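You operate a simulated robot arm through the tools that you are given. There is no shell and no other tool. Be economical: measure what you need, move in short steps, check, and stop when the job is done.

You run a simulated robot arm. Do the job below in one go: nothing can be reset, and whatever is moved stays where it is left.

JOB
Riddle the chips out of the tiles in the beige sieve.
Fine: draw the riddle cradle out, sieve on its bed, shake till no chips show, sieve back by the grit bins. Where these are worked on the way, their far stop is far enough and under half their travel is too little: riddle cradle.

It is judged by the outcome, as a careful person would: the job done as asked, and still so three seconds after it is handed in. It fails if anything else is knocked over, pushed out of place, dropped, spilled or broken.

ROBOT AND FRAMES
A 6-joint arm with a two-finger parallel gripper, fixed in place. Base frame: the origin is at the foot of the arm, x ahead of it, y to its left, z up; the work surface is at about z = 0.72. Readings come in m, degrees, newtons and seconds.
With the tool pointing down near the work surface it reaches from about 0.26 to 0.74 m from the base axis. Its first joint turns from -66.0 to 66.0 degrees. Payload 2.45 kg.
The tool frame sits at the grasp point between the pads (the TCP): z along the fingers, y along the line on which they close. The tips reach 0.024 m beyond it. The gripper opens to 0.068 m. The fingers are 0.017 m wide and 0.01 m thick; the gripper's body (0.04 by 0.07 m) begins 0.041 m behind the TCP.
Orientation is told as [roll, pitch, yaw] about the base's x, y, z axes, in that order, counted from this pose: with the fingers straight down and closing along the base's y, the tool's x points along the base's -x, its y along +y and its z along -z.

CONTROLS
- The arm moves only by the tool servo_tool. Its argument "targets" is a list of rows, each an object (a shift or turn left out is 0, a gripper value left out holds the last) with "turn": the turn, a rotation vector about the tool's x, y, z in units of 8 degrees (1.0 is 8 degrees), a list of three; "translation": the shift along the tool's x, y, z in units of 50 mm (1.0 is 50 mm), a list of three; "hand": the gripper command, from -1 (shut) to 1 (fully open), values between in proportion. In form: [{"turn": [ax, ay, az], "translation": [dx, dy, dz], "hand": hand}, ...]. A call has 1 to 12 rows; each row shifts and turns the commanded pose from where the row before left it, along the tool's axes as they then stand. A call with a number of a shift or a turn outside -1 to 1 is refused whole. A row lasts 0.2 s, in which the tool goes at most 0.05 m and 8.6 degrees; a call with a longer step from one row to the next is refused whole, and so is a gripper value outside its range. Where a pose cannot be reached the arm comes as near as it can. A force on the tool above 60 N (or 10 N above the force at the start of the call, whichever is more), or a blocked arm, ends the call early, and 0.2 s more pass. Each finger travels about 0.108 m/s and halts on what it meets, pressing with about 30 N; the grip force reading is that of the motor and also rises with nothing between the fingers. The clock runs only during rows and for 0.2 s after the last one: add rows that do not move to give the fingers time. It gives the time, the measured TCP pose, the force on the tool (base axes), the opening and the grip force at its end, in the units of the frame above (readings bear some noise), with the torque about the TCP (base axes, N m) and any sound that the robot's microphone picked up.
- Cameras (640 x 400 px; columns grow to the right, rows downward): "scene" is fixed at [0.1814, 0.4444, 1.4556]; the picture's right is [-0.43, -0.90, 0.00], its down [-0.66, 0.32, -0.68] and it looks along [0.61, -0.29, -0.74] (base axes); focal length 310 px, centre (320, 200). "wrist" rides on the gripper at [0.084, 0.011, -0.075] in the tool frame; the picture's right is [-0.13, 0.99, 0.00], its down [-0.60, -0.08, -0.79] and it looks along [-0.79, -0.10, 0.61] (tool axes); focal length 251 px, centre (320, 200). There is no depth. A picture from a camera that has moved, and an enlarged one, comes with that camera's place and axes in the base frame and with its lens. The place of the scene camera against the robot may be out by one fixed shift of up to 0.012 m in any direction.
- capture(camera): a new picture of that camera. No time passes.
- zoom(camera, box): a new picture of the part [left, top, right, bottom] of that camera's present view, enlarged. No time passes.
- job_done(): hands the job in; it is judged then, once.

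Work in short steps. Places have to be worked out from the pictures, the camera data and where the tool is seen: move nearer, look again, correct. Check each grasp and each placing, and mend what went wrong. You have 120 turns and 76 pictures in all, those below and enlarged ones among them. Open the gripper and draw the arm clear of the work before you hand the job in, unless the task says otherwise; then end with one line.

The tools are called after ">>>" as a command line: name --argument value ..., lists and objects as JSON in quotes. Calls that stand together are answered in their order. servo_tool: Moves the arm, as the interface text tells. Its arguments: {"type":"object","properties":{"targets":{"type":"array"}},"required":["targets"]} The other tools are called the same way: capture (camera) takes a picture; zoom (camera, box) takes an enlarged picture of a part of a camera's view; job_done () hands the job in.

At the start:

```text
time_s: 0.0
ee_pos: [0.4838, 0.0629, 1.0164]
ee_rot: [0.0, 0.0, 0.0]
ft_force: [-0.4, 0.8, 0.7]
torque: [0.0, 0.03, -0.01]
width: 0.0681
gripper_force: 0.0
```

scene: 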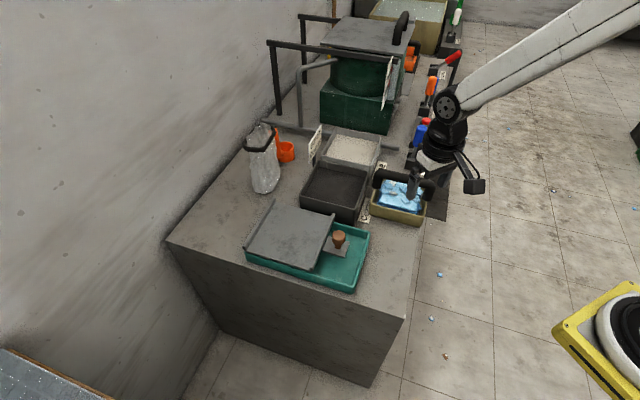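
wrist: 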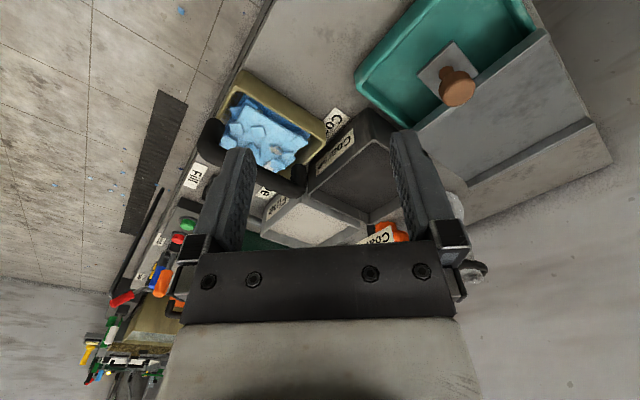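

I start by looking closer at the bench: cradle (teal tray with grey sliding part and knob?), the bins, and the sieve.

>>> zoom --camera "scene" --box '[230, 110, 450, 300]'

>>> zoom --camera "scene" --box '[250, 0, 490, 150]'

>>> zoom --camera "wrist" --box '[180, 0, 620, 260]'

```text
2.11 times, centred on (340, 205) of scene
camera zoom: at [0.1814, 0.4444, 1.4556], right [-0.43, -0.9, 0.0], down [-0.66, 0.32, -0.68], along [0.61, -0.29, -0.74], focal length 654 px, centre (278, 190)
```

zoom: 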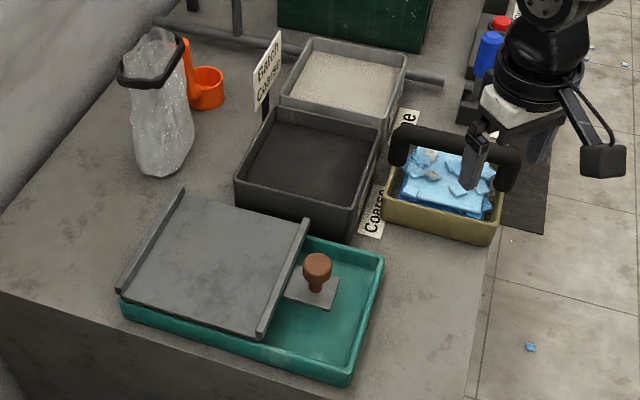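

```text
2.67 times, centred on (370, 75) of scene
camera zoom: at [0.1814, 0.4444, 1.4556], right [-0.43, -0.9, 0.0], down [-0.66, 0.32, -0.68], along [0.61, -0.29, -0.74], focal length 828 px, centre (187, 533)
```

zoom: 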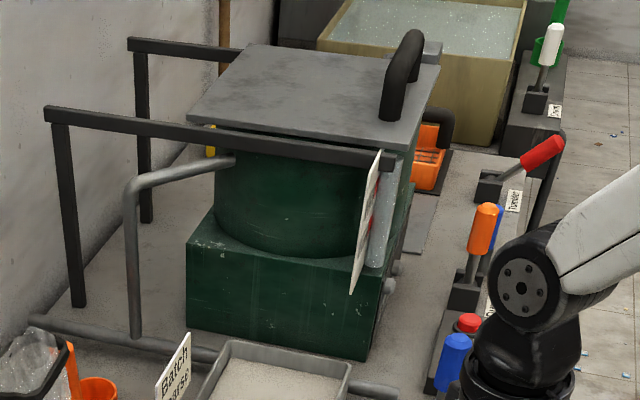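

```text
1.45 times, centred on (400, 130) of wrist
camera zoom: at [0.3994, 0.0741, 1.0913], right [0.13, 0.99, 0.0], down [0.6, -0.08, 0.79], along [0.79, -0.1, -0.61], focal length 366 px, centre (204, 302)
```

zoom: 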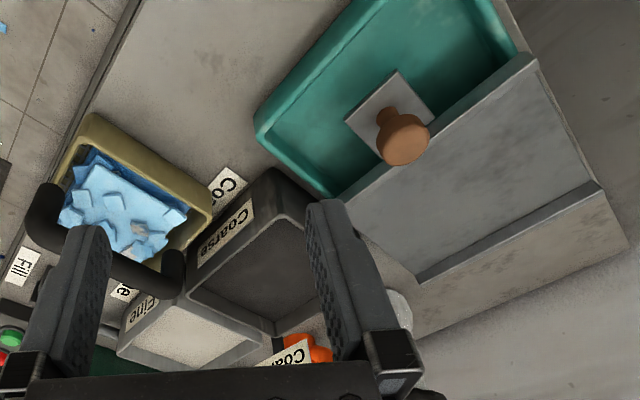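

The cradle seems to be the grey plate over the teal tray, turned about 44° in the base frame with the knob facing the robot. I turn the tool to match and look.

>>> servo_tool --targets '[{"turn": [0, 0, -1]}, {"turn": [0, 0, -1]}, {"turn": [0, 0, -1]}, {"turn": [0, 0, -1]}, {"turn": [0, 0, -1]}, {"turn": [0, 0, -0.5], "translation": [0.1, 0.86, 0]}, {}]'

>>> capture --camera "wrist"

>>> capture --camera "scene"

```text
time_s: 1.6
ee_pos: [0.4522, 0.0924, 1.0159]
ee_rot: [0.0, 0.0, 44.2]
ft_force: [0.3, 0.9, -0.5]
torque: [0.02, 0.04, 0.03]
width: 0.0684
gripper_force: 0.1
```

```text
70 pictures are left
camera wrist: at [0.3835, 0.0418, 1.0909], right [-0.6, 0.8, 0.0], down [0.49, 0.36, 0.79], along [0.64, 0.47, -0.61], focal length 251 px, centre (320, 200)
```

wrist: 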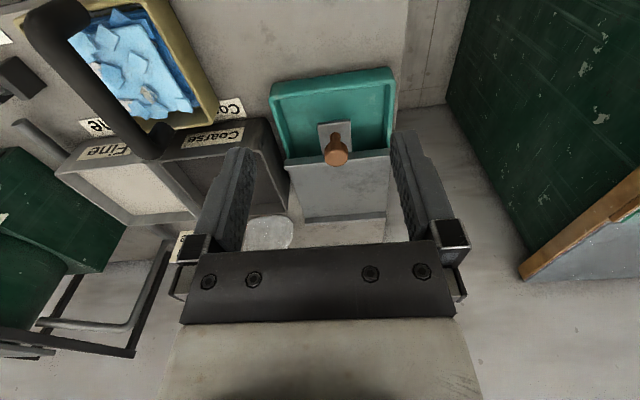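

```text
69 pictures are left
```

scene: 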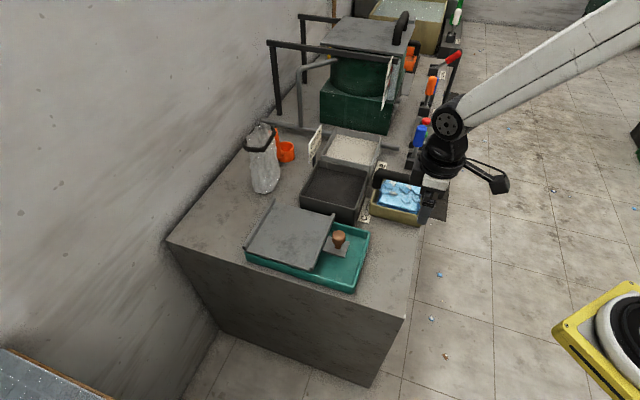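

The axis is nearly aligned now. I enlarge the cradle for measuring.

>>> zoom --camera "wrist" --box '[220, 50, 440, 250]'

>>> zoom --camera "wrist" --box '[0, 0, 300, 220]'

>>> zoom --camera "scene" --box '[240, 180, 390, 300]'

```text
2.00 times, centred on (330, 150) of wrist
camera zoom: at [0.3835, 0.0418, 1.0909], right [-0.6, 0.8, 0.0], down [0.49, 0.36, 0.79], along [0.64, 0.47, -0.61], focal length 503 px, centre (300, 300)
```

zoom: 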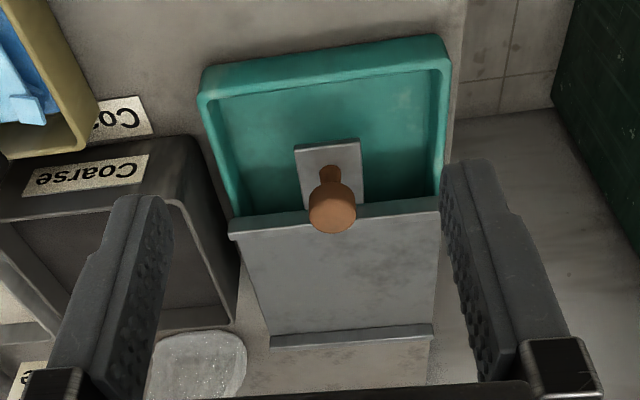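

```text
1.82 times, centred on (150, 110) of wrist
camera zoom: at [0.3835, 0.0418, 1.0909], right [-0.6, 0.8, 0.0], down [0.49, 0.36, 0.79], along [0.64, 0.47, -0.61], focal length 457 px, centre (629, 364)
```

zoom: 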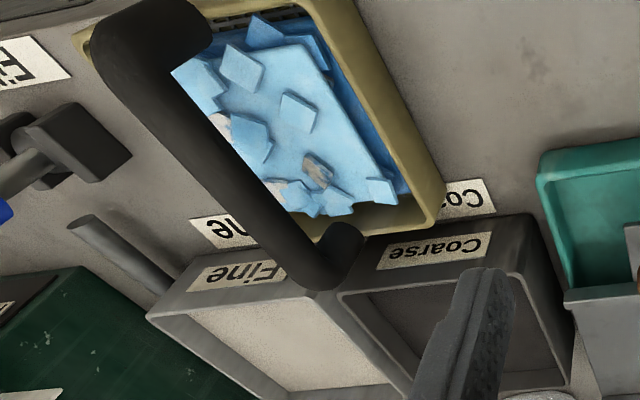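

```text
3.33 times, centred on (315, 240) of scene
camera zoom: at [0.1814, 0.4444, 1.4556], right [-0.43, -0.9, 0.0], down [-0.66, 0.32, -0.68], along [0.61, -0.29, -0.74], focal length 1035 px, centre (337, 67)
```

zoom: 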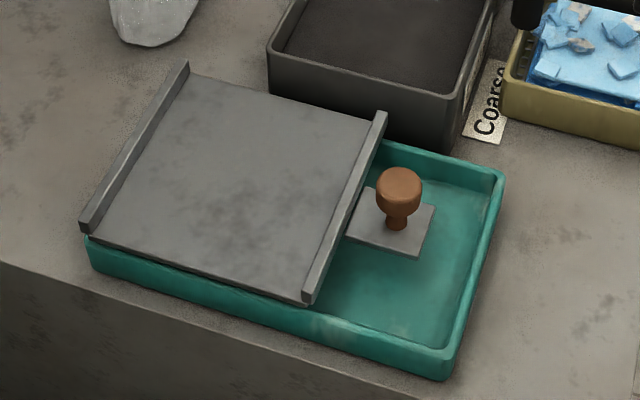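

The knob is at about (0.57, 0.205, 0.82), with the draw axis at 45°. I move above it and look again to refine.

>>> servo_tool --targets '[{"turn": [0, 0, -0.1], "translation": [-0.728, 0, 0.43]}, {"translation": [-0.728, 0, 0.43]}, {"translation": [-0.728, 0, 0.43]}, {"translation": [-0.728, 0, 0.43]}, {}]'

>>> capture --camera "wrist"

>>> zoom --camera "scene" --box '[240, 180, 390, 300]'

```text
time_s: 2.8
ee_pos: [0.5548, 0.1958, 0.9308]
ee_rot: [0.0, 0.0, 44.8]
ft_force: [0.6, -0.7, 0.2]
torque: [0.0, 0.0, 0.01]
width: 0.0681
gripper_force: 0.1
```

```text
65 pictures are left
camera wrist: at [0.4879, 0.1444, 1.0053], right [-0.61, 0.79, 0.0], down [0.48, 0.37, 0.79], along [0.63, 0.48, -0.61], focal length 251 px, centre (320, 200)
```

wrist: 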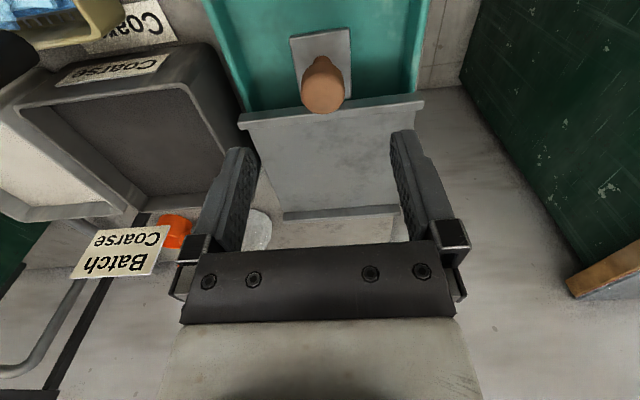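

```text
3.33 times, centred on (315, 240) of scene
camera zoom: at [0.1814, 0.4444, 1.4556], right [-0.43, -0.9, 0.0], down [-0.66, 0.32, -0.68], along [0.61, -0.29, -0.74], focal length 1035 px, centre (337, 67)
```

zoom: 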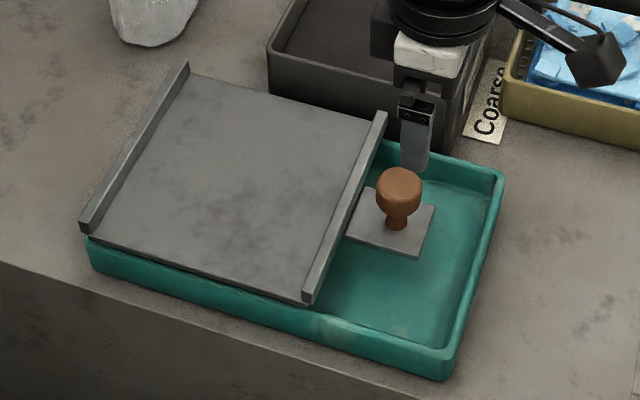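

Triangulated from two wrist views, the knob centre is (0.567, 0.206, 0.817). I go down around it.

>>> servo_tool --targets '[{"translation": [-0.31, -0.03, 0.3]}, {"translation": [0, 0, 0.7]}, {"translation": [0, 0, 0.7]}, {"translation": [0, 0, 0.6]}, {}]'

>>> capture --camera "wrist"

>>> zoom --camera "scene" --box '[240, 180, 390, 300]'

```text
time_s: 4.0
ee_pos: [0.5693, 0.2061, 0.8154]
ee_rot: [0.1, 0.1, 44.8]
ft_force: [-0.9, 0.3, -0.7]
torque: [-0.01, 0.0, -0.01]
width: 0.0679
gripper_force: 0.0
```

```text
63 pictures are left
camera wrist: at [0.5006, 0.155, 0.89], right [-0.61, 0.79, 0.0], down [0.48, 0.37, 0.79], along [0.63, 0.48, -0.61], focal length 251 px, centre (320, 200)
```

wrist: 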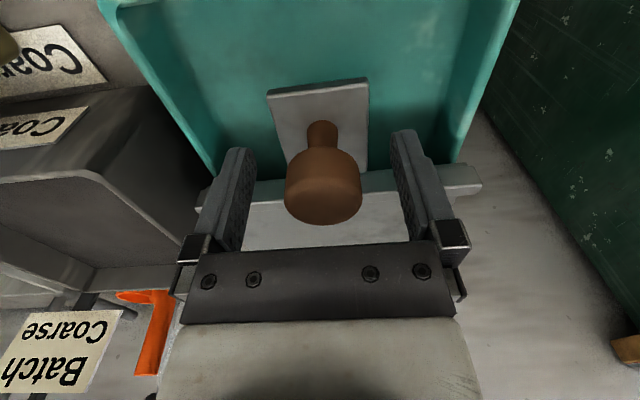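

```text
3.33 times, centred on (315, 240) of scene
camera zoom: at [0.1814, 0.4444, 1.4556], right [-0.43, -0.9, 0.0], down [-0.66, 0.32, -0.68], along [0.61, -0.29, -0.74], focal length 1035 px, centre (337, 67)
```

zoom: 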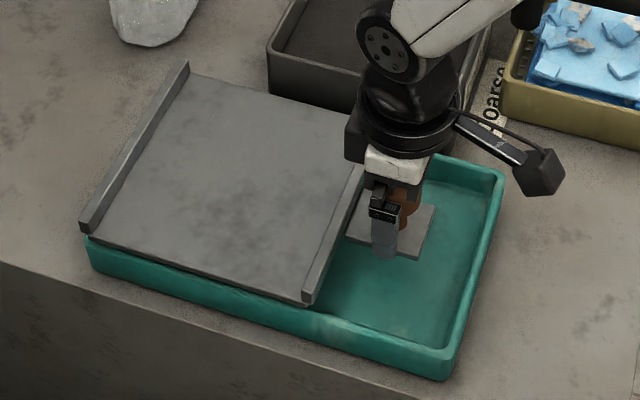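

The knob lies right between the pads. I close on it.

>>> servo_tool --targets '[{"hand": -1}, {"hand": -1}, {"hand": -1}, {"hand": -1}]'

```text
time_s: 5.0
ee_pos: [0.5682, 0.2078, 0.8154]
ee_rot: [-0.1, 0.1, 44.9]
ft_force: [-9.6, 9.9, -1.1]
torque: [0.31, -0.29, 0.05]
width: 0.0336
gripper_force: 45.1
```

Knob gripped (33.6 mm). I ease the side load slightly and pull towards the robot along the axis, 20 mm to begin with.

>>> servo_tool --targets '[{"translation": [0, 0.04, 0]}, {"translation": [0.2, 0, 0]}, {"translation": [0.2, 0, 0]}, {}]'

>>> zoom --camera "scene" --box '[240, 180, 390, 300]'

```text
time_s: 6.0
ee_pos: [0.5526, 0.1923, 0.8147]
ee_rot: [0.0, 0.0, 44.9]
ft_force: [-1.1, 0.3, -13.7]
torque: [0.1, -0.3, 0.33]
width: 0.0332
gripper_force: 44.7
```

```text
3.33 times, centred on (315, 240) of scene
camera zoom: at [0.1816, 0.4445, 1.4555], right [-0.43, -0.9, 0.0], down [-0.66, 0.32, -0.68], along [0.61, -0.29, -0.74], focal length 1035 px, centre (337, 67)
```

zoom: 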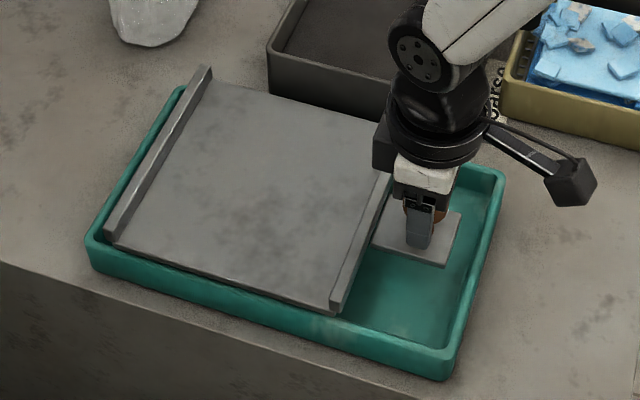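

The cradle slides as expected. I draw it on towards its stop in small steps.

>>> servo_tool --targets '[{"translation": [0.2, 0, -0.01]}, {"translation": [0.2, 0, 0]}, {"translation": [0.2, 0, 0]}, {"translation": [0.2, 0, 0]}, {"translation": [0.2, 0, 0]}, {}]'

>>> zoom --camera "scene" --box '[240, 180, 390, 300]'

```text
time_s: 7.4
ee_pos: [0.5168, 0.1568, 0.8136]
ee_rot: [0.0, 0.1, 44.7]
ft_force: [3.5, -2.9, -24.7]
torque: [0.01, -0.07, -0.15]
width: 0.0333
gripper_force: 45.1
```

```text
3.33 times, centred on (315, 240) of scene
camera zoom: at [0.1819, 0.4444, 1.4555], right [-0.43, -0.9, 0.0], down [-0.66, 0.32, -0.68], along [0.61, -0.29, -0.74], focal length 1035 px, centre (337, 67)
```

zoom: 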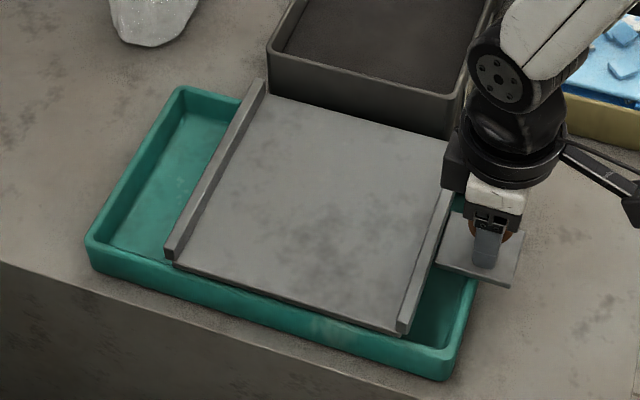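

It has come about 70 mm; it pulls the tool down a little, so the slide runs slightly downhill. I lower a little and pull on.

>>> servo_tool --targets '[{"translation": [0.2, 0, 0.05]}, {"translation": [0.2, 0, 0.01]}, {"translation": [0.2, 0, 0.01]}, {}]'

>>> zoom --camera "scene" --box '[240, 180, 390, 300]'

```text
time_s: 8.4
ee_pos: [0.497, 0.136, 0.8143]
ee_rot: [-0.2, -0.4, 44.7]
ft_force: [-0.6, 2.0, 28.1]
torque: [0.03, -0.03, 0.08]
width: 0.033
gripper_force: 44.9
```

```text
3.33 times, centred on (315, 240) of scene
camera zoom: at [0.181, 0.4443, 1.4557], right [-0.43, -0.9, 0.0], down [-0.66, 0.32, -0.68], along [0.61, -0.29, -0.74], focal length 1035 px, centre (337, 67)
```

zoom: 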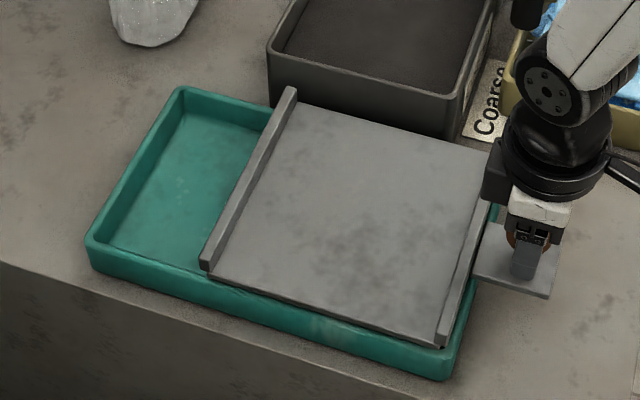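

Moving well, total about 100 mm; I undo part of the lowering and continue.

>>> servo_tool --targets '[{"translation": [0.2, 0, -0.028]}, {"translation": [0.2, 0, 0]}, {"translation": [0.2, 0, 0]}, {}]'

>>> zoom --camera "scene" --box '[240, 180, 390, 300]'

```text
time_s: 9.4
ee_pos: [0.4742, 0.1143, 0.8139]
ee_rot: [0.1, 0.0, 44.8]
ft_force: [0.6, -0.1, -0.1]
torque: [-0.01, 0.01, -0.02]
width: 0.0003
gripper_force: 24.1
```

```text
3.33 times, centred on (315, 240) of scene
camera zoom: at [0.1814, 0.4444, 1.4556], right [-0.43, -0.9, 0.0], down [-0.66, 0.32, -0.68], along [0.61, -0.29, -0.74], focal length 1035 px, centre (337, 67)
```

zoom: 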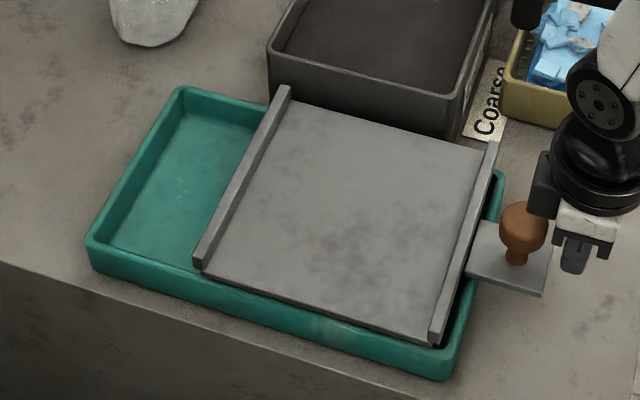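

The fingers slipped off the knob at the end stop; the cradle is fully drawn out. I rise with open fingers and move to look at the sieve.

>>> servo_tool --targets '[{"translation": [0, 0, -0.85]}, {"translation": [0, 0, -0.85]}, {"translation": [0, 0, -0.85], "hand": 1}, {"translation": [0, 0, -0.85], "hand": 1}, {"translation": [0.504, -0.82, 0]}, {"translation": [0.504, -0.82, 0]}, {"translation": [0.504, -0.82, 0]}, {"translation": [0.504, -0.82, 0]}, {"translation": [0.504, -0.82, 0]}, {}]'

>>> capture --camera "wrist"

>>> zoom --camera "scene" --box '[240, 120, 450, 300]'

```text
time_s: 11.6
ee_pos: [0.5271, -0.118, 0.9848]
ee_rot: [0.1, 0.1, 44.8]
ft_force: [-0.7, 0.1, 0.2]
torque: [0.01, -0.01, 0.04]
width: 0.0682
gripper_force: 0.0
```

```text
57 pictures are left
camera wrist: at [0.4597, -0.1699, 1.0606], right [-0.61, 0.79, 0.0], down [0.48, 0.37, 0.79], along [0.63, 0.48, -0.61], focal length 251 px, centre (320, 200)
```

wrist: 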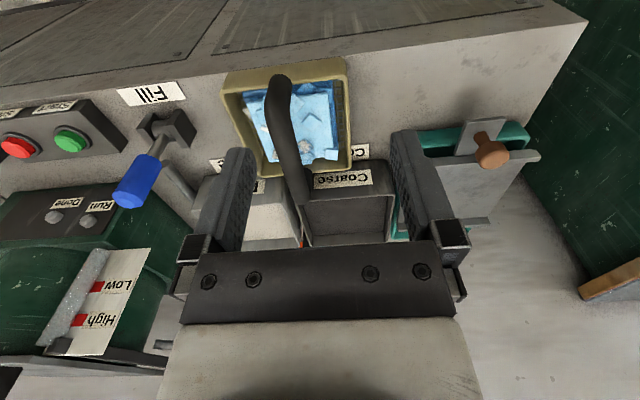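

```text
2.22 times, centred on (345, 210) of scene
camera zoom: at [0.1815, 0.4443, 1.4556], right [-0.43, -0.9, 0.0], down [-0.66, 0.32, -0.68], along [0.61, -0.29, -0.74], focal length 690 px, centre (264, 178)
```

zoom: 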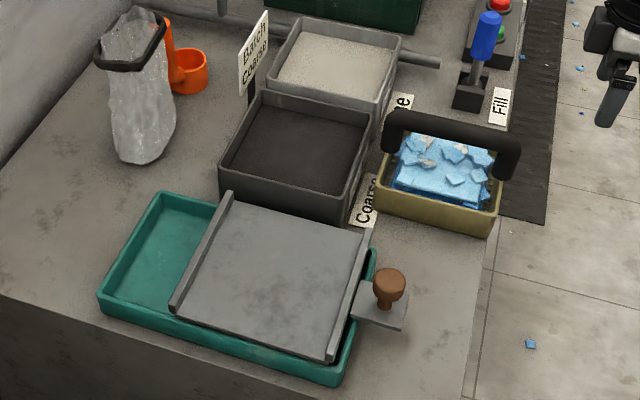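

The handle is an arch over the sieve's middle, running along my tool x axis. I enlarge to measure it.

>>> zoom --camera "wrist" --box '[200, 50, 380, 220]'

>>> zoom --camera "scene" --box '[350, 140, 450, 240]'

```text
2.35 times, centred on (290, 135) of wrist
camera zoom: at [0.4597, -0.1699, 1.0606], right [-0.61, 0.79, 0.0], down [0.48, 0.37, 0.79], along [0.63, 0.48, -0.61], focal length 592 px, centre (391, 353)
```

zoom: 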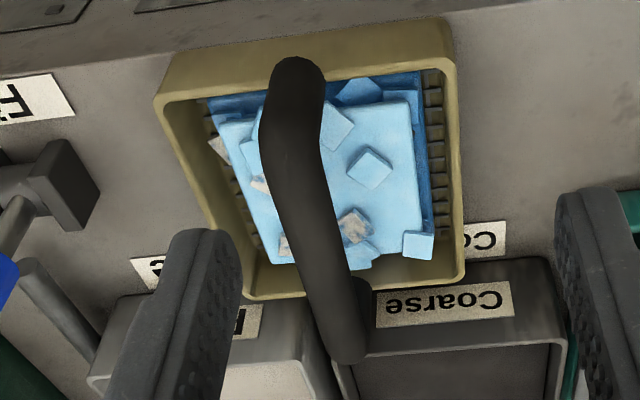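

```text
4.00 times, centred on (400, 190) of scene
camera zoom: at [0.1815, 0.4443, 1.4556], right [-0.43, -0.9, 0.0], down [-0.66, 0.32, -0.68], along [0.61, -0.29, -0.74], focal length 1242 px, centre (0, 240)
```

zoom: 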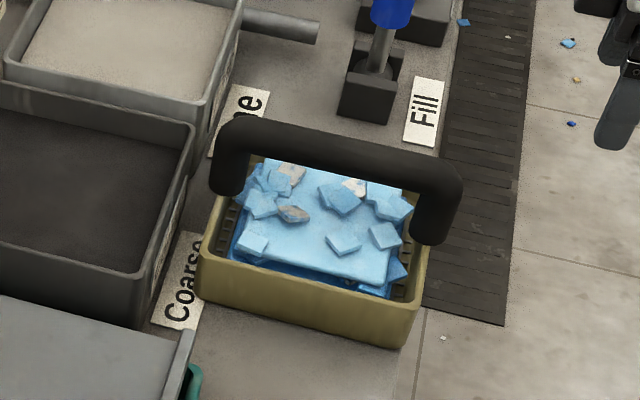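

Sieve centre and handle middle come out near (0.655, -0.067), with the bar at z ≈ 0.815 and axis 45°. I move over it and look again.

>>> servo_tool --targets '[{"translation": [-0.633, -0.272, 0.325]}, {"translation": [-0.633, -0.272, 0.325]}, {"translation": [-0.633, -0.272, 0.325]}, {"translation": [-0.633, -0.272, 0.325]}, {}]'

>>> capture --camera "wrist"

>>> zoom --camera "scene" --box '[350, 140, 450, 240]'

```text
time_s: 12.8
ee_pos: [0.658, -0.0681, 0.92]
ee_rot: [0.0, 0.0, 44.9]
ft_force: [0.0, 0.4, 0.0]
torque: [-0.02, -0.02, 0.04]
width: 0.0678
gripper_force: 0.1
```

```text
53 pictures are left
camera wrist: at [0.5899, -0.1203, 0.994], right [-0.61, 0.79, 0.0], down [0.48, 0.37, 0.79], along [0.63, 0.48, -0.61], focal length 251 px, centre (320, 200)
```

wrist: 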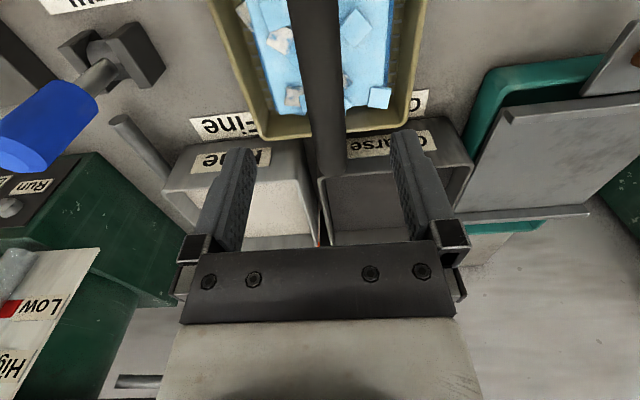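

```text
4.00 times, centred on (400, 190) of scene
camera zoom: at [0.1814, 0.4444, 1.4556], right [-0.43, -0.9, 0.0], down [-0.66, 0.32, -0.68], along [0.61, -0.29, -0.74], focal length 1242 px, centre (0, 240)
```

zoom: 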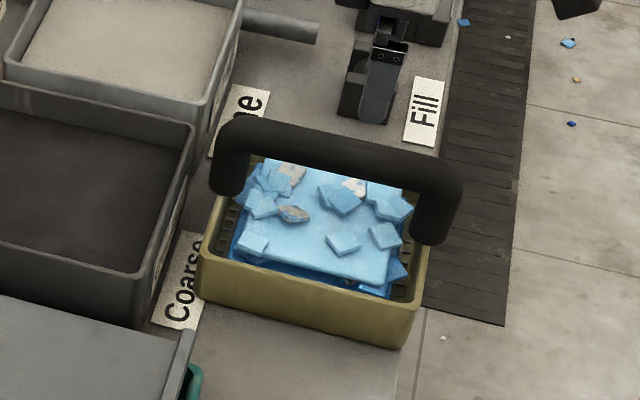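

The bar is centred under the fingers. I descend around it, shifting 6 mm along the bar, and check.

>>> servo_tool --targets '[{"translation": [-0.12, 0, 0.6]}, {"translation": [0, 0, 0.6]}, {"translation": [0, 0, 0.5]}, {}]'

>>> capture --camera "wrist"

>>> zoom --camera "scene" --box '[350, 140, 450, 240]'

```text
time_s: 13.8
ee_pos: [0.6608, -0.0633, 0.834]
ee_rot: [0.0, 0.1, 44.8]
ft_force: [-0.9, -0.6, 0.6]
torque: [-0.03, -0.01, 0.01]
width: 0.0682
gripper_force: 0.0
```

```text
51 pictures are left
camera wrist: at [0.5925, -0.1165, 0.9094], right [-0.61, 0.79, 0.0], down [0.48, 0.37, 0.79], along [0.63, 0.48, -0.61], focal length 251 px, centre (320, 200)
```

wrist: 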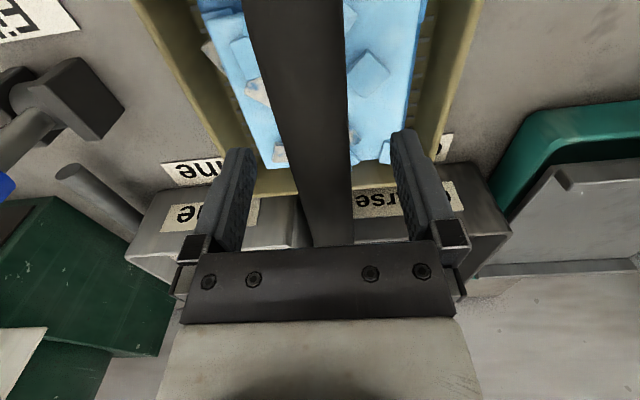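

```text
4.00 times, centred on (400, 190) of scene
camera zoom: at [0.1814, 0.4444, 1.4556], right [-0.43, -0.9, 0.0], down [-0.66, 0.32, -0.68], along [0.61, -0.29, -0.74], focal length 1242 px, centre (0, 240)
```

zoom: 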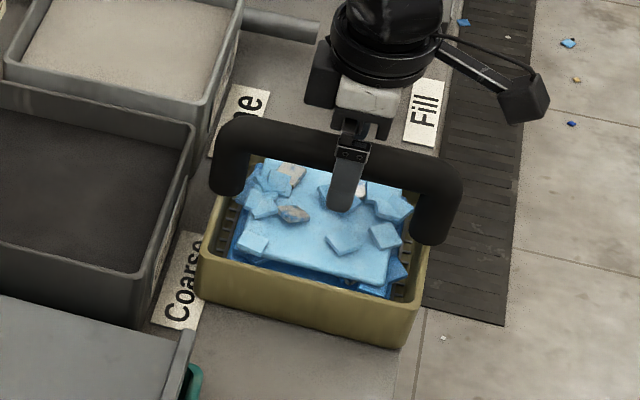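

The bar is between the pads, slightly below TCP. I lower 10 mm and close.

>>> servo_tool --targets '[{"translation": [0, -0.03, 0.2]}, {"hand": -1}, {"hand": -1}, {"hand": -1}, {"hand": -1}]'

>>> zoom --camera "scene" --box '[350, 140, 450, 240]'

```text
time_s: 15.0
ee_pos: [0.6622, -0.0656, 0.8255]
ee_rot: [0.0, -0.1, 44.8]
ft_force: [-0.3, 0.9, -0.3]
torque: [0.01, -0.03, 0.0]
width: 0.0273
gripper_force: 30.1
```

```text
4.00 times, centred on (400, 190) of scene
camera zoom: at [0.1815, 0.4444, 1.4556], right [-0.43, -0.9, 0.0], down [-0.66, 0.32, -0.68], along [0.61, -0.29, -0.74], focal length 1242 px, centre (0, 240)
```

zoom: 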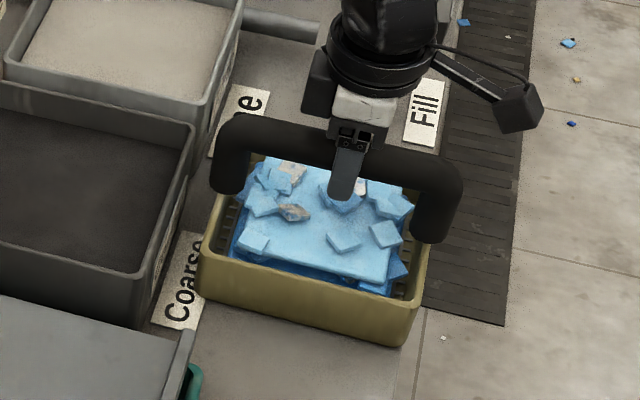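

Gripped. The original place corresponds to TCP (0.662, -0.066, 0.8255). I lift gently and check it hangs level.

>>> servo_tool --targets '[{"translation": [0, 0, -0.15]}, {"translation": [0, 0, -0.25]}, {"translation": [0, 0, -0.35]}, {"translation": [0, 0, -0.35]}, {"translation": [0, 0, -0.35]}, {"translation": [0, 0, -0.35]}, {"translation": [0, 0, -0.2]}, {}]'

>>> capture --camera "scene"

```text
time_s: 16.8
ee_pos: [0.6629, -0.0669, 0.9245]
ee_rot: [0.0, 0.1, 44.7]
ft_force: [-0.8, -0.2, -3.2]
torque: [-0.02, 0.03, 0.02]
width: 0.0273
gripper_force: 29.4
```

```text
48 pictures are left
```

scene: 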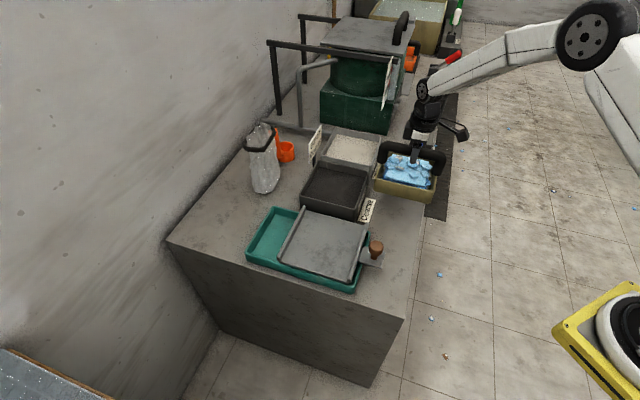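

The sieve hangs level (about 3 N). I need accurate sizes of sieve and bed, so I zoom on both.

>>> zoom --camera "scene" --box '[360, 130, 450, 210]'

>>> zoom --camera "scene" --box '[240, 195, 400, 300]'

>>> capture --camera "wrist"

```text
5.00 times, centred on (405, 170) of scene
camera zoom: at [0.1815, 0.4444, 1.4556], right [-0.43, -0.9, 0.0], down [-0.66, 0.32, -0.68], along [0.61, -0.29, -0.74], focal length 1552 px, centre (-105, 350)
```

zoom: 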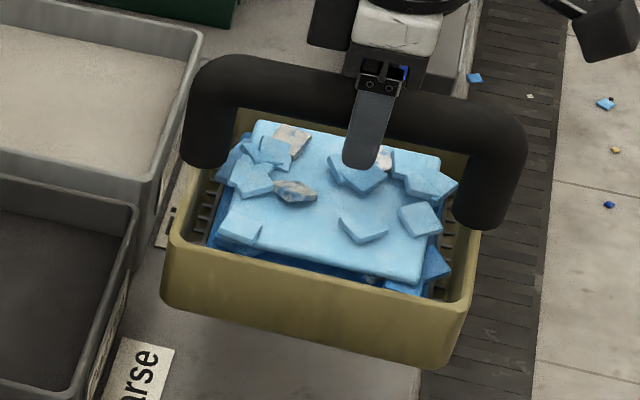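

```text
3.81 times, centred on (320, 248) of scene
camera zoom: at [0.1815, 0.4444, 1.4556], right [-0.43, -0.9, 0.0], down [-0.66, 0.32, -0.68], along [0.61, -0.29, -0.74], focal length 1183 px, centre (320, 19)
```

zoom: 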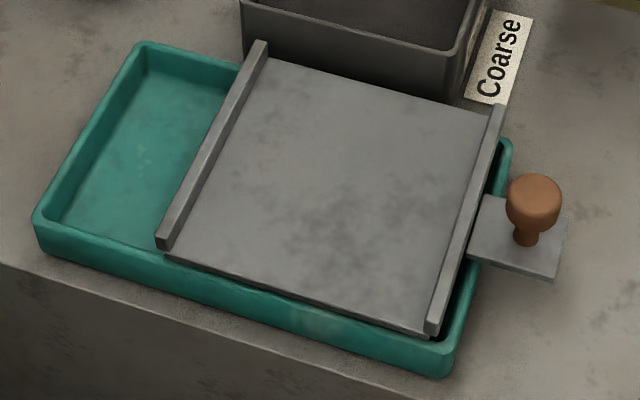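

```text
45 pictures are left
camera wrist: at [0.5945, -0.1183, 0.9988], right [-0.61, 0.79, 0.0], down [0.48, 0.37, 0.79], along [0.63, 0.48, -0.61], focal length 251 px, centre (320, 200)
```

wrist: 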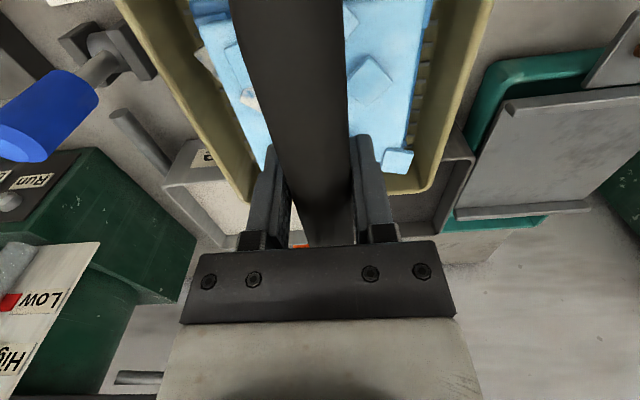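

Sieve bottom is ~0.153 m long and the gap between bed lips is ~0.170 m, so it fits with ~9 mm each side. Bed centre ≈ (0.588, 0.232). I raise a bit, then carry smoothly.

>>> servo_tool --targets '[{"translation": [0, 0, -0.4]}, {"translation": [0, 0, -0.4]}, {"translation": [-0.198, 0.33, 0]}, {"translation": [-0.356, 0.594, 0]}, {"translation": [-0.436, 0.726, 0]}, {"translation": [-0.436, 0.726, 0]}, {"translation": [-0.436, 0.726, 0]}, {"translation": [-0.436, 0.726, 0]}, {"translation": [-0.356, 0.594, 0]}, {"translation": [-0.277, 0.462, 0]}, {"translation": [-0.158, 0.264, 0]}, {"translation": [-0.079, 0.132, 0]}]'

>>> zoom --camera "scene" --box '[220, 140, 420, 300]'

>>> capture --camera "wrist"

```text
time_s: 19.4
ee_pos: [0.5899, 0.2331, 0.9646]
ee_rot: [0.0, 0.0, 44.8]
ft_force: [-0.1, 0.4, -3.4]
torque: [-0.03, 0.06, -0.01]
width: 0.0275
gripper_force: 30.0
```

```text
2.50 times, centred on (320, 220) of scene
camera zoom: at [0.1815, 0.4444, 1.4556], right [-0.43, -0.9, 0.0], down [-0.66, 0.32, -0.68], along [0.61, -0.29, -0.74], focal length 776 px, centre (320, 150)
```

zoom: 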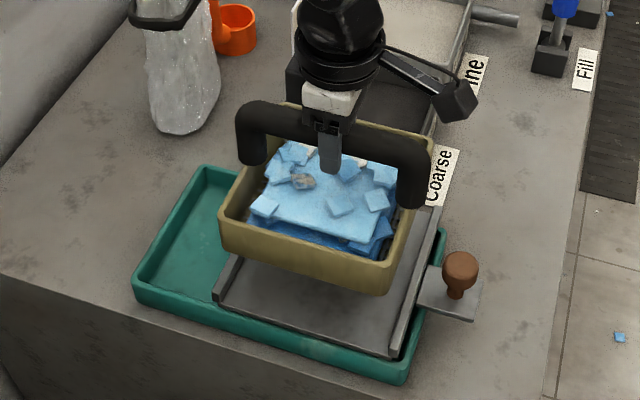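

```text
43 pictures are left
camera wrist: at [0.5218, 0.1815, 1.0379], right [-0.61, 0.79, 0.0], down [0.48, 0.37, 0.79], along [0.63, 0.48, -0.61], focal length 251 px, centre (320, 200)
```

wrist: 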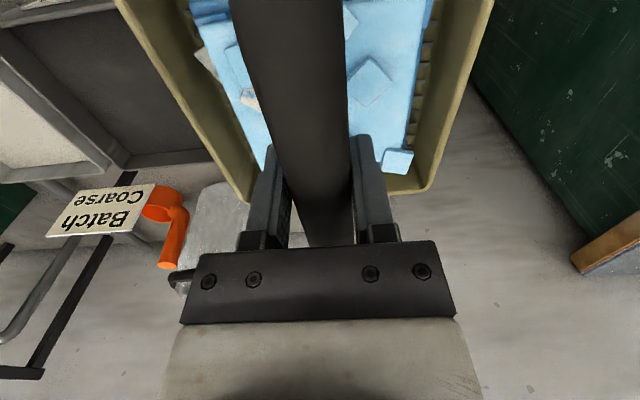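

Sieve is above the bed and lies well in line. I lower 55 mm and compare with the lips.

>>> servo_tool --targets '[{"translation": [0, 0, 0.3]}, {"translation": [0, 0, 0.4]}, {"translation": [0, 0, 0.3]}, {"translation": [0, 0, 0.1]}, {}]'

>>> zoom --camera "scene" --box '[240, 160, 400, 300]'

```text
time_s: 20.6
ee_pos: [0.5913, 0.2336, 0.9082]
ee_rot: [0.0, 0.0, 44.8]
ft_force: [0.6, -0.2, -2.6]
torque: [-0.05, 0.02, 0.0]
width: 0.0276
gripper_force: 30.2
```

```text
2.86 times, centred on (320, 230) of scene
camera zoom: at [0.1815, 0.4444, 1.4556], right [-0.43, -0.9, 0.0], down [-0.66, 0.32, -0.68], along [0.61, -0.29, -0.74], focal length 887 px, centre (320, 114)
```

zoom: 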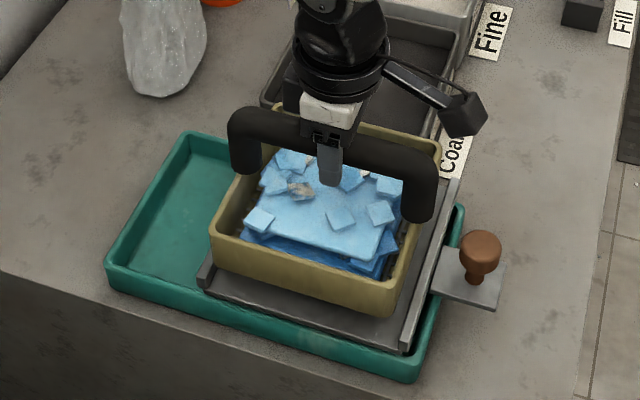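

Close; I lower another 15 mm and look again for the exact offset.

>>> servo_tool --targets '[{"translation": [0, 0, 0.15]}, {"translation": [0, 0, 0.15]}, {}]'

>>> zoom --camera "scene" --box '[270, 200, 370, 290]'

```text
time_s: 21.4
ee_pos: [0.5901, 0.2331, 0.8928]
ee_rot: [-0.1, 0.1, 44.7]
ft_force: [1.7, -0.1, -3.5]
torque: [-0.01, 0.02, -0.03]
width: 0.0274
gripper_force: 30.0
```

```text
4.44 times, centred on (320, 245) of scene
camera zoom: at [0.1815, 0.4444, 1.4556], right [-0.43, -0.9, 0.0], down [-0.66, 0.32, -0.68], along [0.61, -0.29, -0.74], focal length 1380 px, centre (320, 0)
```

zoom: 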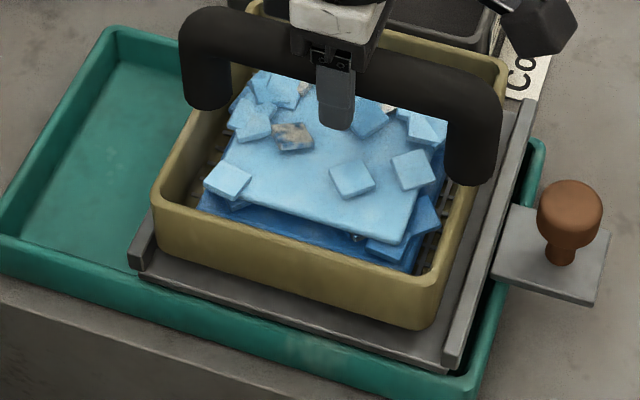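

There's more gap on the front-lip side, so I shift 5 mm toward the knob and 2 mm off the near edge, then lower gently until contact.

>>> servo_tool --targets '[{"translation": [0.1, -0.04, 0]}, {"translation": [0, 0, 0.1]}, {"translation": [0, 0, 0.06]}, {}]'

>>> zoom --camera "scene" --box '[270, 200, 370, 290]'

```text
time_s: 22.4
ee_pos: [0.5881, 0.228, 0.8844]
ee_rot: [0.0, 0.0, 44.7]
ft_force: [0.0, 0.0, -3.3]
torque: [-0.01, -0.01, 0.02]
width: 0.0273
gripper_force: 30.4
```

```text
4.44 times, centred on (320, 245) of scene
camera zoom: at [0.1815, 0.4444, 1.4556], right [-0.43, -0.9, 0.0], down [-0.66, 0.32, -0.68], along [0.61, -0.29, -0.74], focal length 1380 px, centre (320, 0)
```

zoom: 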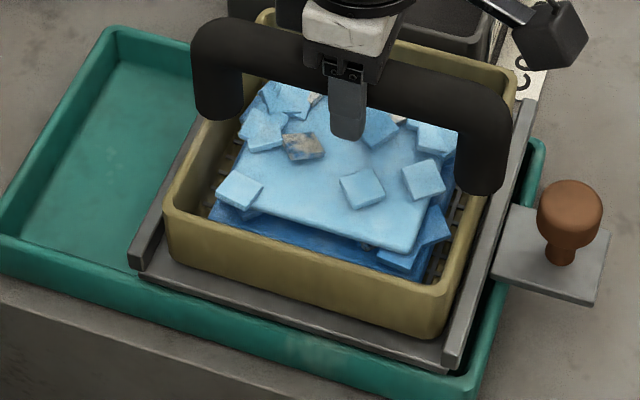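

Well centred now. I move back 1.5 mm and continue down to contact.

>>> servo_tool --targets '[{"translation": [-0.03, 0, 0.04]}, {"translation": [0, 0, 0.04]}, {"translation": [0, 0, 0.04]}, {}]'

>>> zoom --camera "scene" --box '[270, 200, 370, 290]'

```text
time_s: 23.4
ee_pos: [0.5899, 0.2296, 0.8826]
ee_rot: [-0.2, -0.3, 44.8]
ft_force: [-3.1, 2.8, 33.2]
torque: [-0.24, 0.37, 0.01]
width: 0.0273
gripper_force: 30.1
```

```text
4.44 times, centred on (320, 245) of scene
camera zoom: at [0.1807, 0.4442, 1.4558], right [-0.43, -0.9, 0.0], down [-0.66, 0.32, -0.68], along [0.61, -0.29, -0.74], focal length 1380 px, centre (320, 0)
```

zoom: 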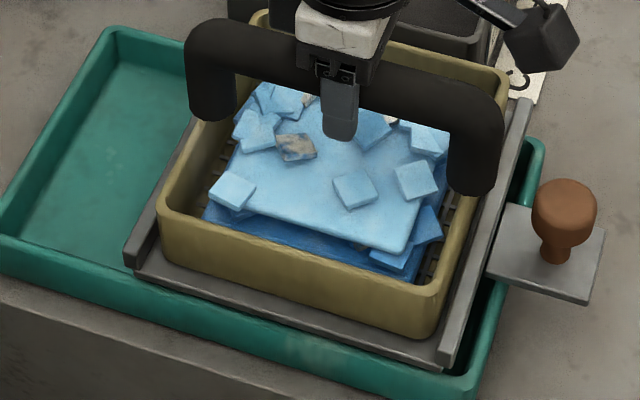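

Contact felt (33 N); the sieve sits on the bed between the lips. I ease off the pressure, open the fingers and rise.

>>> servo_tool --targets '[{"translation": [0, 0, -0.06]}, {}, {"hand": 1}, {"hand": 1}, {"hand": 1}, {"hand": 1}]'

>>> zoom --camera "scene" --box '[270, 180, 390, 290]'

```text
time_s: 24.8
ee_pos: [0.5892, 0.2298, 0.8827]
ee_rot: [0.0, -0.1, 44.7]
ft_force: [-0.2, -0.4, -0.2]
torque: [0.0, -0.02, 0.0]
width: 0.0682
gripper_force: 0.0
```

```text
3.64 times, centred on (330, 235) of scene
camera zoom: at [0.1814, 0.4444, 1.4556], right [-0.43, -0.9, 0.0], down [-0.66, 0.32, -0.68], along [0.61, -0.29, -0.74], focal length 1129 px, centre (284, 73)
```

zoom: 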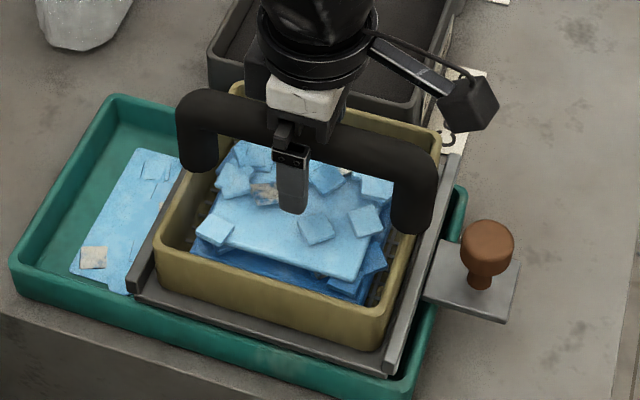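

The shaken-down chips layer already shows in the tray. I go up over the handle, then over to the knob at about (0.497, 0.138).

>>> servo_tool --targets '[{"translation": [0, 0, -0.7]}, {"translation": [0, 0, -0.8]}, {"translation": [0.65, 0, 0]}, {"translation": [0.65, 0, 0]}, {"translation": [0.65, 0, 0]}, {"translation": [0.65, 0, 0]}, {}]'

>>> capture --camera "wrist"

>>> zoom --camera "scene" --box '[240, 140, 420, 300]'

```text
time_s: 26.4
ee_pos: [0.4972, 0.1367, 0.9579]
ee_rot: [0.0, 0.0, 44.9]
ft_force: [0.4, -0.5, -0.4]
torque: [0.01, 0.0, 0.03]
width: 0.0681
gripper_force: 0.0
```

```text
37 pictures are left
camera wrist: at [0.4285, 0.085, 1.0333], right [-0.61, 0.79, 0.0], down [0.48, 0.37, 0.79], along [0.63, 0.48, -0.61], focal length 251 px, centre (320, 200)
```

wrist: 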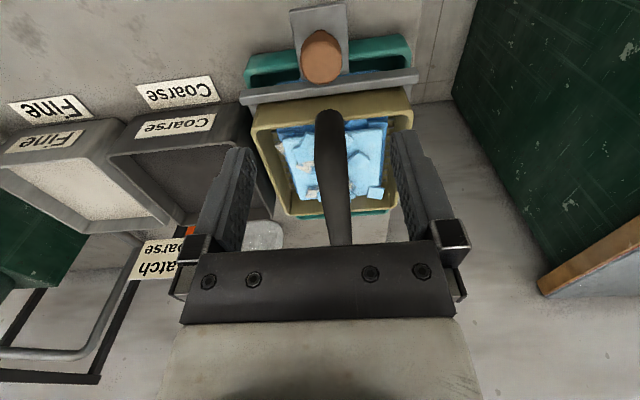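

```text
2.50 times, centred on (330, 220) of scene
camera zoom: at [0.1814, 0.4444, 1.4556], right [-0.43, -0.9, 0.0], down [-0.66, 0.32, -0.68], along [0.61, -0.29, -0.74], focal length 776 px, centre (295, 150)
```

zoom: 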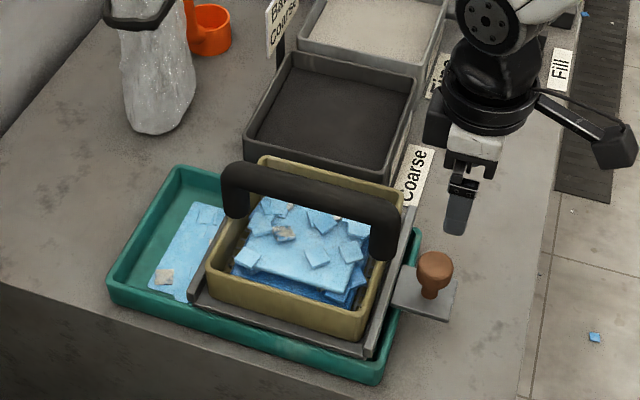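

Knob at (0.501, 0.1405). I descend on it and grip.

>>> servo_tool --targets '[{"translation": [-0.09, 0, 0.8]}, {"translation": [0, 0, 0.8]}, {"translation": [0, 0, 0.8]}, {"translation": [0, 0, 0.42]}, {}, {"hand": -1}, {"hand": -1}, {"hand": -1}, {"hand": -1}]'

>>> zoom --camera "scene" --box '[240, 160, 400, 300]'

```text
time_s: 28.4
ee_pos: [0.5007, 0.1402, 0.8161]
ee_rot: [-0.1, -0.1, 44.7]
ft_force: [22.1, -23.2, -15.3]
torque: [0.09, -0.37, -0.21]
width: 0.0335
gripper_force: 45.4
```

```text
2.86 times, centred on (320, 230) of scene
camera zoom: at [0.1822, 0.4439, 1.4556], right [-0.43, -0.9, 0.0], down [-0.66, 0.32, -0.68], along [0.61, -0.29, -0.74], focal length 887 px, centre (320, 114)
```

zoom: 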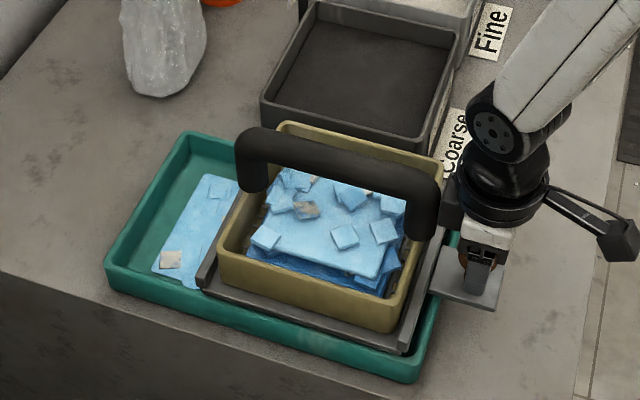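

Gripped, with some side load that I ease off. Then a gentle shake: 25 mm in and out, twice, watching the tiles.

>>> servo_tool --targets '[{"translation": [0, -0.026, 0.014]}, {"translation": [-0.25, 0, 0]}, {"translation": [-0.25, 0, 0]}, {"translation": [0.25, 0, 0]}, {"translation": [0.25, 0, 0]}, {"translation": [-0.25, 0, 0]}, {"translation": [-0.25, 0, 0]}, {"translation": [0.25, 0, 0]}, {"translation": [0.25, 0, 0]}, {}]'

>>> zoom --camera "scene" --box '[240, 160, 400, 300]'

```text
time_s: 30.6
ee_pos: [0.4993, 0.1398, 0.8156]
ee_rot: [-0.1, 0.0, 44.7]
ft_force: [9.1, -7.5, -7.2]
torque: [0.01, -0.17, 0.08]
width: 0.0336
gripper_force: 44.8
```

```text
2.86 times, centred on (320, 230) of scene
camera zoom: at [0.1817, 0.4442, 1.4556], right [-0.43, -0.9, 0.0], down [-0.66, 0.32, -0.68], along [0.61, -0.29, -0.74], focal length 887 px, centre (320, 114)
```

zoom: 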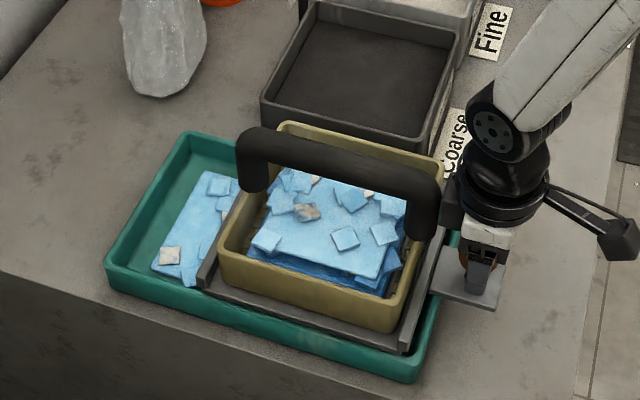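

Working: more chips in the tray, sieve steady. I shake on, slightly brisker and longer.

>>> servo_tool --targets '[{"translation": [-0.35, -0.01, 0.01]}, {"translation": [-0.35, 0, 0]}, {"translation": [0.35, 0, 0]}, {"translation": [0.35, 0, 0]}, {"translation": [-0.35, 0, 0]}, {"translation": [-0.35, 0, 0]}, {"translation": [0.35, 0, 0]}, {"translation": [0.35, 0, 0]}, {"translation": [-0.35, 0, 0]}, {"translation": [-0.35, 0, 0]}, {"translation": [0.35, 0, 0]}, {"translation": [0.35, 0, 0]}]'

>>> zoom --camera "scene" --box '[240, 160, 400, 300]'

```text
time_s: 33.2
ee_pos: [0.5013, 0.1392, 0.816]
ee_rot: [0.0, 0.0, 44.8]
ft_force: [-12.2, 12.6, -4.6]
torque: [0.83, -0.74, -0.02]
width: 0.0337
gripper_force: 45.5
```

```text
2.86 times, centred on (320, 230) of scene
camera zoom: at [0.1812, 0.4447, 1.4555], right [-0.43, -0.9, 0.0], down [-0.66, 0.32, -0.68], along [0.61, -0.29, -0.74], focal length 887 px, centre (320, 114)
```

zoom: 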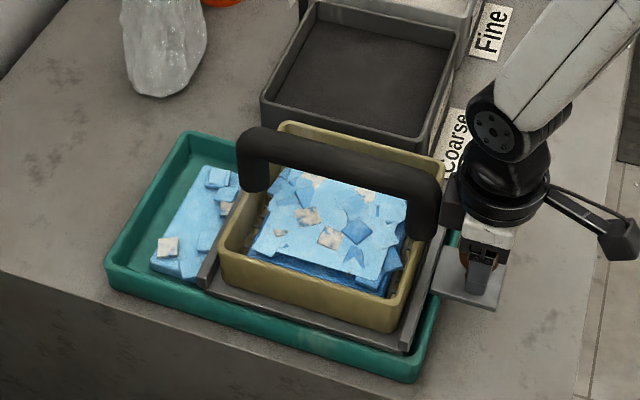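

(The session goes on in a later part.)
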